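You operate a simulated robot arm through the tools that you are given. There is no shell and no other tool. Be economical: measure what you need, move in short steps, check, and stop when the job is done.

Carry out the task below with a simulated robot arm. There is one attempt and no reset: what you move stays moved.

TASK
Fetch the metal disc from the top of the steel bench and set it on the tray.

The check looks at the end state, three seconds after you hand in, the way a careful person would. Anything else that was tipped, shoved, dropped, spilled or broken makes it a failure.

THE ROBOT
A 7-joint arm with a two-finger parallel gripper, fixed in place. Base frame: the origin is at the foot of the arm, x ahead of it, y to its left, z up; the work surface is at about z = 0. Units: mm, rad, N and s.
With the tool pointing down near the work surface it reaches from about 240 to 620 mm from the base axis. Its first joint turns from -1.152 to 1.152 rad. Payload 2.6 kg.
The tool frame sits at the grasp point between the pads (the TCP): z along the fingers, y along the line on which they close. The tips reach 30 mm beyond it. Largest opening 94 mm; finger width 28, thickness 10; the body of the gripper, 50 by 96 mm, starts 55 mm behind the TCP.
Orientation is that of the tool frame in the base frame, as a unit quaternion [x, y, z, w]. With the fingers straight down and closing along the base's y, the tool's x points along the base's -x, its y along +y and its z along -z.

THE INTERFACE
- The arm moves only by the tool nudge_tool. Its argument "commands" is a list of rows, each a list of 6 numbers: the shift along the base's x, y, z in mm, then the turn, a rotation vector about the base's x, y, z in rad. In form: [[tx, ty, tz, rx, ry, rz], ...]. A call has 1 to 10 rows; each row shifts and turns the commanded pose from where the row before left it. "jaw" is the finger opening in mm, from 0 to 94, set as the call begins (left out, the last holds). Rows are played at 5 a second. More than 50 mm and 0.15 rad between two rows, or a gripper value outside its range, and nothing of the call is played. Where a pose cannot be reached the arm comes as near as it can. A force on the tool above 40 N (or 10 N above the force at the start of the call, whichever is more), or a blocked arm, ends the call early, and 0.2 s more pass. The fingers move at their own pace (about 72 mm/s each) and stop on an object; they squeeze with about 43 N. The grip force told is the motor's: it shows also when the fingers shut on nothing. Time passes only in rows, and 0.2 s behind the last, so rows that do not move let the fingers close. The reply holds the time, the measured pose of the TCP, the force on the tool along the base axes, the opening and the grip force, in the units named above and with some noise.
- Cameras (640 x 400 px; columns grow to the right, rows downward): "scene" is fixed at [24.7, 421.6, 574.7]; the picture's right is [-0.88, -0.48, 0.00], its down [-0.22, 0.40, -0.89] and it looks along [0.43, -0.78, -0.45] (base axes); focal length 346 px, centre (320, 200). "wrist" rides on the gripper at [-37, 0, -58] in the tool frame; the picture's right is [0.00, -1.00, 0.00], its down [0.97, 0.00, -0.24] and it looks along [0.24, 0.00, 0.97] (tool axes); focal length 218 px, centre (320, 200).
- grab_frame(camera): a new picture of that camera. No time passes.
- pixel_to_xyz(camera, pixels): for up to 12 pixels [column, row] of the newest picture of that camera ("zoom" is the newest enlarged one), the place [x, y, z] in the base frame of the surface seen there, good to about 2 mm. No time passes.
- zoom(camera, box): a new picture of the part [left, top, right, bottom] of that camera's present view, enlarged. No time passes.
- sign_off(): hands the job in; it is judged then, once.

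Go step by step. Measure first, check grasps and placings, and put right what went wrong. The budget is 60 turns and 20 pictures, counting those below and the enlarged ones. Unless the task says otherwise, let go and move clear before handing in, and close with one line.

The tools are called by a JSON object that holds its "name" and its "arguments". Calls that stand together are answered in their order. nudge_tool: Moves the arm, as the interface text tells. Its arguments: {"type":"object","properties":{"commands":{"type":"array","items":{"type":"array","items":{"type":"number"}}},"jaw":{"type":"number"}},"required":["commands"]} The other tools are called the same way: grab_frame (camera) takes a picture; pixel_to_xyz (camera, pixels) gives the place of the surface under pixels of a picture; zoom (camera, box) takes an enlarged picture of a part of a camera's view; sign_off () hands the job in.

At the start:

```text
clock: 0.0
tcp_pos: [385.9, -269.3, 219.2]
ee_rot: [-0.001, 1.0, 0.0, 0.001]
ft_force: [0.1, 0.3, 0.2]
grip_width: 93.8
finger_force: 0.1
```

scene: 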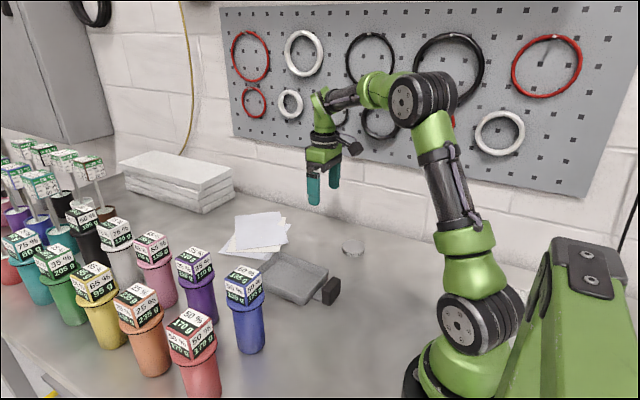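
wrist: 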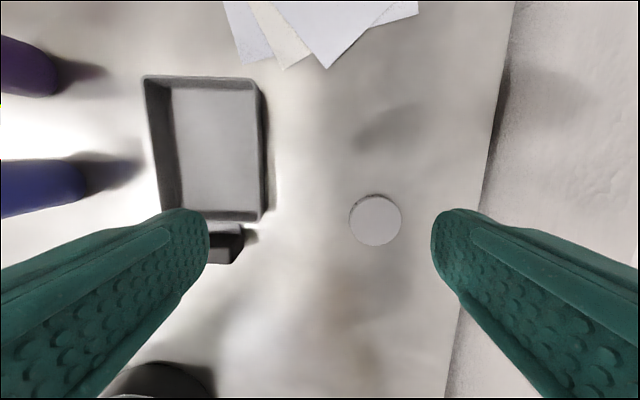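

The disc shows at wrist pixel (375,220) and scene (352,246); the tray is at wrist (210,145). I'll measure both.

{"name": "pixel_to_xyz", "arguments": {"camera": "wrist", "pixels": [[375, 222], [352, 220], [399, 220], [375, 200], [375, 243], [420, 250], [215, 145], [180, 90], [250, 205], [165, 145], [262, 145], [225, 240]]}}

{"name": "zoom", "arguments": {"camera": "scene", "box": [220, 200, 400, 312]}}

```text
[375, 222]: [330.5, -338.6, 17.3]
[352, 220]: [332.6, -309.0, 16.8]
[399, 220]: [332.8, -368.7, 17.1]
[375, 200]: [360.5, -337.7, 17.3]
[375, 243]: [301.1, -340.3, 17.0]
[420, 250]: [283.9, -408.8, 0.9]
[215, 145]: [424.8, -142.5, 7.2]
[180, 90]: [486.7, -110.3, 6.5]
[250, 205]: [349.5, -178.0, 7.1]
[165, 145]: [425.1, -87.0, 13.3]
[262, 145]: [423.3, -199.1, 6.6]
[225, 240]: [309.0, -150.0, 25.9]
```

```text
3.56 times, centred on (310, 256) of scene
```

zoom: 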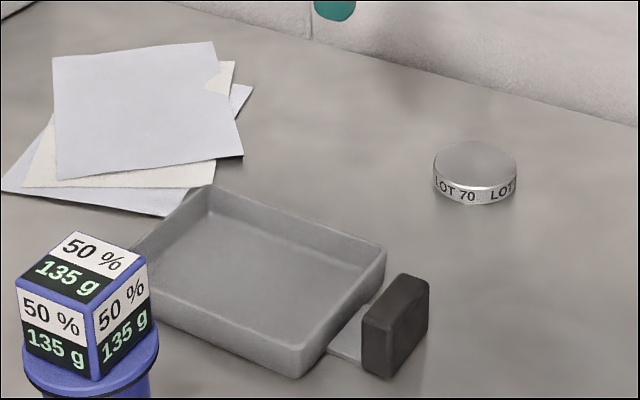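

The disc's top centre is about (331, -339, 17) and it is roughly 65 mm wide. The tray floor is near (420, -143, 7). I'll move above the disc with the jaw open.

{"name": "nudge_tool", "arguments": {"commands": [[-14, -17, -20, 0, 0, 0], [-14, -17, -20, 0, 0, 0], [-14, -17, -20, 0, 0, 0], [-13, -18, -20, 0, 0, 0], [0, 0, -20, 0, 0, 0], [0, 0, 0, 0, 0, 0]], "jaw": 94}}

{"name": "grab_frame", "arguments": {"camera": "wrist"}}

```text
clock: 1.4
tcp_pos: [333.4, -336.8, 116.9]
ee_rot: [0.0, 1.0, 0.001, -0.001]
ft_force: [0.3, 0.3, -0.6]
grip_width: 94.0
finger_force: 0.0
```

```text
16 pictures are left
```

wrist: 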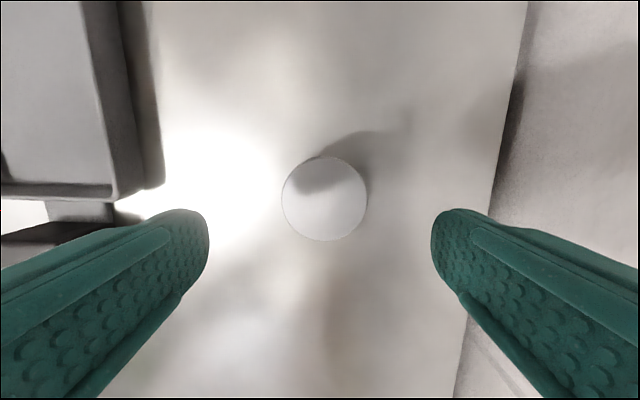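

The disc spans about (282–367, 157–241). I'll measure its centre and edges from this closer view.

{"name": "pixel_to_xyz", "arguments": {"camera": "wrist", "pixels": [[324, 199], [286, 199], [363, 199], [324, 161], [324, 236], [490, 210], [510, 120]]}}

```text
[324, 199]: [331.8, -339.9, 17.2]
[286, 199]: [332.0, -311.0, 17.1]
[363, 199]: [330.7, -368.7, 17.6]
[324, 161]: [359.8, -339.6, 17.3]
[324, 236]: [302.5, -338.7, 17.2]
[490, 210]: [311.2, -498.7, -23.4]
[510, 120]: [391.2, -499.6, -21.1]
```

The centre is at (331, -340) and the wall is well clear. I'll descend so the tips end about 5 mm above the bench.

{"name": "nudge_tool", "arguments": {"commands": [[-2, -3, -20, 0, 0, 0], [0, 0, -20, 0, 0, 0], [0, 0, -20, 0, 0, 0], [0, 0, -14, 0, 0, 0], [0, 0, -8, 0, 0, 0], [0, 0, 0, 0, 0, 0]]}}

```text
clock: 2.8
tcp_pos: [329.1, -342.3, 40.2]
ee_rot: [-0.001, 1.0, 0.0, 0.0]
ft_force: [-0.3, -0.2, -0.4]
grip_width: 94.1
finger_force: 0.0
```

No contact, and the TCP is at z 40, about 2 mm off centre. I'll correct that, lower 5 mm, then close.

{"name": "nudge_tool", "arguments": {"commands": [[2, 2, -5, 0, 0, 0], [0, 0, 0, 0, 0, 0]]}}

{"name": "nudge_tool", "arguments": {"commands": [[0, 0, 0, 0, 0, 0], [0, 0, 0, 0, 0, 0], [0, 0, 0, 0, 0, 0], [0, 0, 0, 0, 0, 0]], "jaw": 40}}

```text
clock: 3.4
tcp_pos: [331.6, -339.0, 34.2]
ee_rot: [0.0, 1.0, 0.001, 0.0]
ft_force: [0.3, 0.5, 0.1]
grip_width: 94.0
finger_force: 0.1
```

```text
clock: 4.4
tcp_pos: [332.0, -339.1, 35.7]
ee_rot: [-0.001, 1.0, 0.0, 0.0]
ft_force: [0.1, 0.1, -0.2]
grip_width: 64.8
finger_force: 43.0
```

The fingers stopped at 64.8 mm with 43 N, so the disc is gripped. I'll lift a little and check.

{"name": "nudge_tool", "arguments": {"commands": [[0, 0, 10, 0, 0, 0], [0, 0, 15, 0, 0, 0], [0, 0, 20, 0, 0, 0], [0, 0, 20, 0, 0, 0], [0, 0, 0, 0, 0, 0]]}}

{"name": "grab_frame", "arguments": {"camera": "wrist"}}

{"name": "zoom", "arguments": {"camera": "scene", "box": [220, 170, 400, 312]}}

```text
clock: 5.6
tcp_pos: [332.1, -340.4, 97.9]
ee_rot: [0.0, 1.0, -0.001, 0.001]
ft_force: [-0.9, -0.2, -1.9]
grip_width: 64.9
finger_force: 42.8
```

```text
15 pictures are left
```

wrist: 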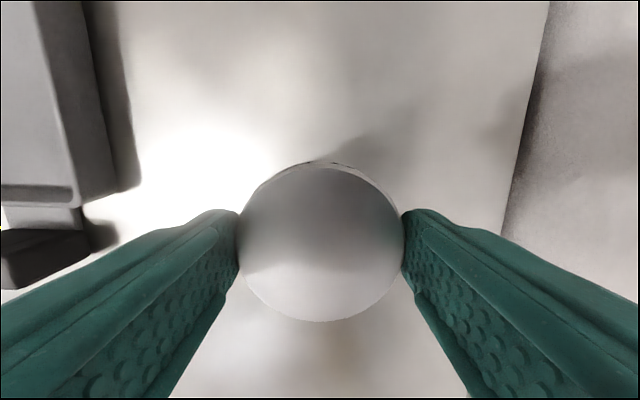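

```text
2.82 times, centred on (310, 241) of scene
```

zoom: 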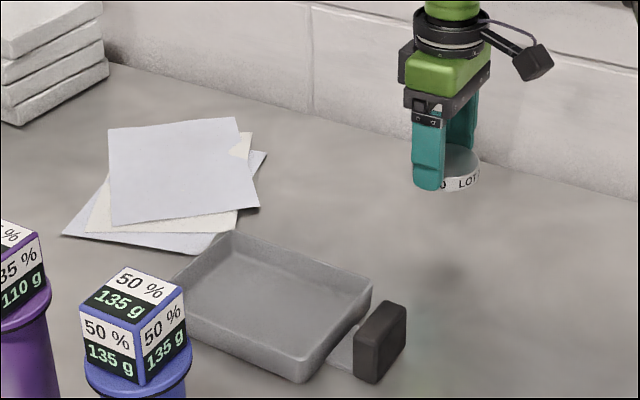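

The disc is held and lifted. Now I'll measure the tray's rim and floor, and the blue bottle beside it, in the zoom view.

{"name": "pixel_to_xyz", "arguments": {"camera": "zoom", "pixels": [[234, 233], [371, 284], [303, 360], [175, 285], [270, 310], [240, 265], [345, 305], [300, 345], [190, 300], [155, 270], [186, 285], [390, 305]]}}

```text
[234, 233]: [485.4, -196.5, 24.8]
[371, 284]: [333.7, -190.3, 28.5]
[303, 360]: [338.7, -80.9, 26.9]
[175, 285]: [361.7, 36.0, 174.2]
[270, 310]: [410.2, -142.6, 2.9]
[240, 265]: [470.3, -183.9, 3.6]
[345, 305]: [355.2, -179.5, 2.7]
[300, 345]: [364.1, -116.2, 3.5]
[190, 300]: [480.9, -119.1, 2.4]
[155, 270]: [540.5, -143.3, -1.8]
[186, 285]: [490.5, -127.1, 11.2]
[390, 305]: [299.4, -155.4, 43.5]
```

The tray interior is about 150 mm along x and 100 mm along y, centred near (411, -138) with its rim at z 28. I'll carry the disc over while turning the gripper about a quarter turn, so the fingers open along the long side.

{"name": "nudge_tool", "arguments": {"commands": [[8, 20, 2, 0, 0, -0.143], [8, 20, 2, 0, 0, -0.143], [8, 20, 2, 0, 0, -0.143], [8, 20, 2, 0, 0, -0.143], [8, 20, 2, 0, 0, -0.143], [8, 20, 2, 0, 0, -0.143], [8, 20, 0, 0, 0, -0.143], [8, 20, 0, 0, 0, -0.143], [8, 20, 0, 0, 0, -0.143], [8, 20, 0, 0, 0, -0.143]]}}

{"name": "nudge_tool", "arguments": {"commands": [[0, 0, 0, 0, 0, -0.14], [0, 0, 0, 0, 0, 0], [0, 0, 0, 0, 0, 0]]}}

{"name": "grab_frame", "arguments": {"camera": "wrist"}}

{"name": "grab_frame", "arguments": {"camera": "scene"}}

```text
clock: 7.8
tcp_pos: [414.5, -141.4, 109.2]
ee_rot: [0.657, 0.754, 0.0, 0.0]
ft_force: [0.4, -0.2, -1.2]
grip_width: 64.7
finger_force: 43.7
```

```text
clock: 8.6
tcp_pos: [413.2, -140.3, 110.3]
ee_rot: [0.707, 0.708, 0.0, 0.0]
ft_force: [0.9, -0.7, -1.9]
grip_width: 65.0
finger_force: 42.6
```

```text
13 pictures are left
```

wrist: 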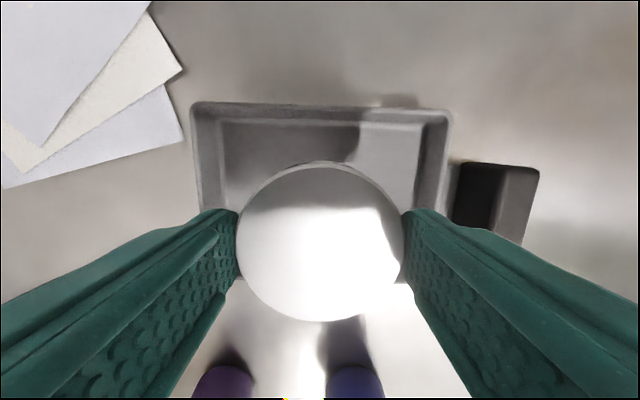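

```text
12 pictures are left
```

scene: 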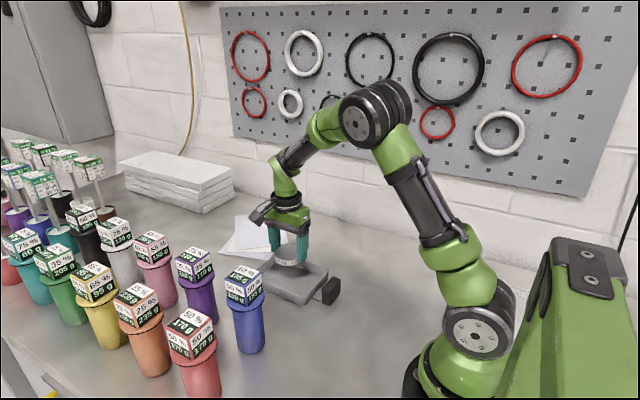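

The disc is over the tray, whose back rim is at about row 108 and side rims at columns 200 and 445. I'll measure them.

{"name": "pixel_to_xyz", "arguments": {"camera": "wrist", "pixels": [[195, 150], [223, 150], [415, 150], [448, 150], [320, 107], [320, 125], [270, 150], [408, 270], [410, 284], [222, 190], [425, 190]]}}

```text
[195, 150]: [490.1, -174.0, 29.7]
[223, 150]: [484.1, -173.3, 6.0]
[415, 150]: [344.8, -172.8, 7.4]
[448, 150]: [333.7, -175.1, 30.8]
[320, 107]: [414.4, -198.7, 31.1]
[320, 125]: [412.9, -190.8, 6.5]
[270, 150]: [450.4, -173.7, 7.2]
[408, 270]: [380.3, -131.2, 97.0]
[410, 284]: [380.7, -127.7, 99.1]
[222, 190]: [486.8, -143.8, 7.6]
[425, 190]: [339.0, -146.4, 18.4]
```

The tray floor is at z ≈ 6 and its interior centre is (414, -139), so the TCP is right over it. I'll lower to just above the floor.

{"name": "nudge_tool", "arguments": {"commands": [[1, 1, -15, 0, 0, 0], [0, 0, -15, 0, 0, 0], [0, 0, -15, 0, 0, 0], [0, 0, -12, 0, 0, 0], [0, 0, -6, 0, 0, 0], [0, 0, 0, 0, 0, 0]]}}

{"name": "nudge_tool", "arguments": {"commands": [[0, 0, -1, 0, 0, 0], [0, 0, 0, 0, 0, 0]]}}

```text
clock: 10.0
tcp_pos: [412.4, -139.0, 44.3]
ee_rot: [0.707, 0.707, 0.001, 0.0]
ft_force: [0.1, -0.2, -1.9]
grip_width: 64.9
finger_force: 42.9
```

```text
clock: 10.6
tcp_pos: [411.4, -138.5, 46.8]
ee_rot: [0.707, 0.707, 0.0, 0.001]
ft_force: [-0.4, 0.4, -1.9]
grip_width: 64.9
finger_force: 43.2
```

Still no contact (Fz is steady at -1.9). I'll step down gently.

{"name": "nudge_tool", "arguments": {"commands": [[0, 0, -2, 0, 0, 0], [0, 0, 0, 0, 0, 0]]}}

{"name": "nudge_tool", "arguments": {"commands": [[0, 0, -1, 0, 0, 0], [0, 0, 0, 0, 0, 0]]}}

```text
clock: 11.2
tcp_pos: [412.4, -138.9, 43.2]
ee_rot: [0.706, 0.708, 0.0, 0.0]
ft_force: [0.8, -0.6, -2.2]
grip_width: 65.0
finger_force: 43.0
```

```text
clock: 11.8
tcp_pos: [411.6, -137.8, 41.5]
ee_rot: [0.706, 0.708, -0.001, 0.0]
ft_force: [0.5, 0.6, -2.0]
grip_width: 64.7
finger_force: 42.6
```

{"name": "nudge_tool", "arguments": {"commands": [[0, 0, -1, 0, 0, 0], [0, 0, 0, 0, 0, 0]]}}

{"name": "nudge_tool", "arguments": {"commands": [[0, 0, -1, 0, 0, 0], [0, 0, 0, 0, 0, 0]]}}

{"name": "zoom", "arguments": {"camera": "scene", "box": [220, 190, 360, 312]}}

```text
clock: 12.4
tcp_pos: [412.7, -138.3, 40.5]
ee_rot: [0.706, 0.708, 0.0, 0.0]
ft_force: [0.6, -0.5, -1.8]
grip_width: 64.7
finger_force: 43.2
```

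```text
clock: 13.0
tcp_pos: [412.7, -136.5, 39.7]
ee_rot: [0.707, 0.707, 0.001, 0.0]
ft_force: [-0.2, 0.7, -1.1]
grip_width: 64.8
finger_force: 43.7
```

```text
3.28 times, centred on (290, 251) of scene
```

zoom: 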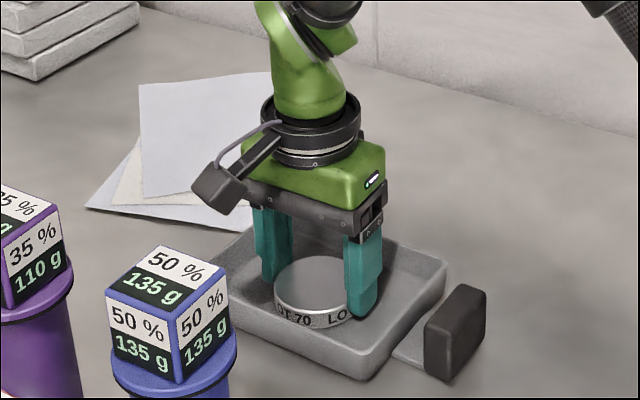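

The disc sits inside the tray near the floor, and Fz has started to drop (-1.1). I'll take one more 1 mm step and read the force.

{"name": "nudge_tool", "arguments": {"commands": [[0, 0, -1, 0, 0, 0], [0, 0, 0, 0, 0, 0]]}}

```text
clock: 13.6
tcp_pos: [412.9, -135.2, 39.9]
ee_rot: [0.707, 0.708, 0.0, 0.0]
ft_force: [-1.3, 0.1, -1.5]
grip_width: 65.0
finger_force: 43.6
```

{"name": "nudge_tool", "arguments": {"commands": [[0, 0, -1, 0, 0, 0], [0, 0, 0, 0, 0, 0], [0, 0, 0, 0, 0, 0]]}}

```text
clock: 14.4
tcp_pos: [413.1, -138.2, 38.6]
ee_rot: [0.707, 0.707, 0.001, 0.0]
ft_force: [-5.8, 1.9, 17.0]
grip_width: 64.7
finger_force: 42.7
```

Fz rose to +17 N, so the disc is on the tray floor. I'll ease up half a millimetre, open part way (there is room along x), and rise.

{"name": "nudge_tool", "arguments": {"commands": [[0, 0, 0.6, 0, 0, 0], [0, 0, 0, 0, 0, 0]]}}

{"name": "nudge_tool", "arguments": {"commands": [[0, 0, 0, 0, 0, 0], [0, 0, 0, 0, 0, 0], [0, 0, 0, 0, 0, 0]], "jaw": 84}}

{"name": "nudge_tool", "arguments": {"commands": [[0, 0, 8, 0, 0, 0], [0, 0, 20, 0, 0, 0], [0, 0, 30, 0, 0, 0], [0, 0, 40, 0, 0, 0], [0, 0, 40, 0, 0, 0], [0, 0, 0, 0, 0, 0]]}}

{"name": "grab_frame", "arguments": {"camera": "scene"}}

{"name": "grab_frame", "arguments": {"camera": "wrist"}}

```text
clock: 15.0
tcp_pos: [413.6, -137.4, 38.7]
ee_rot: [0.706, 0.708, 0.0, 0.001]
ft_force: [1.4, -1.1, 10.3]
grip_width: 64.8
finger_force: 42.7
```

```text
clock: 15.8
tcp_pos: [412.7, -137.7, 39.0]
ee_rot: [0.706, 0.708, 0.0, 0.0]
ft_force: [-0.1, 0.6, -0.2]
grip_width: 84.1
finger_force: 0.1
```

```text
clock: 17.2
tcp_pos: [413.9, -141.7, 176.2]
ee_rot: [0.706, 0.708, 0.0, 0.0]
ft_force: [0.0, -1.0, -0.6]
grip_width: 84.1
finger_force: 0.1
```

```text
10 pictures are left
```

scene: 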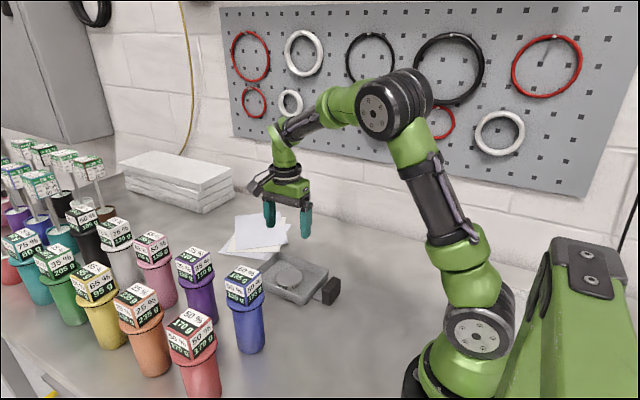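

```text
9 pictures are left
```

wrist: 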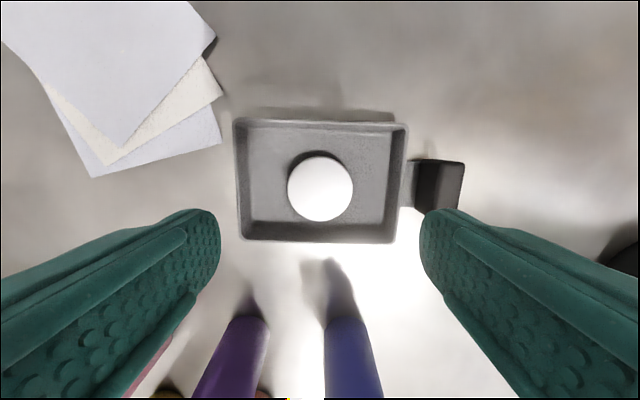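

The disc lies flat in the middle of the tray (wrist pixel 320,188). The tray and everything around it look unmoved, and the gripper is clear, so I'm handing in.

{"name": "sign_off", "arguments": {}}

```text
The job is handed in.
```

The metal disc is lying flat in the middle of the tray, the gripper is open and clear above it, and nothing else looked disturbed in the last pictures.
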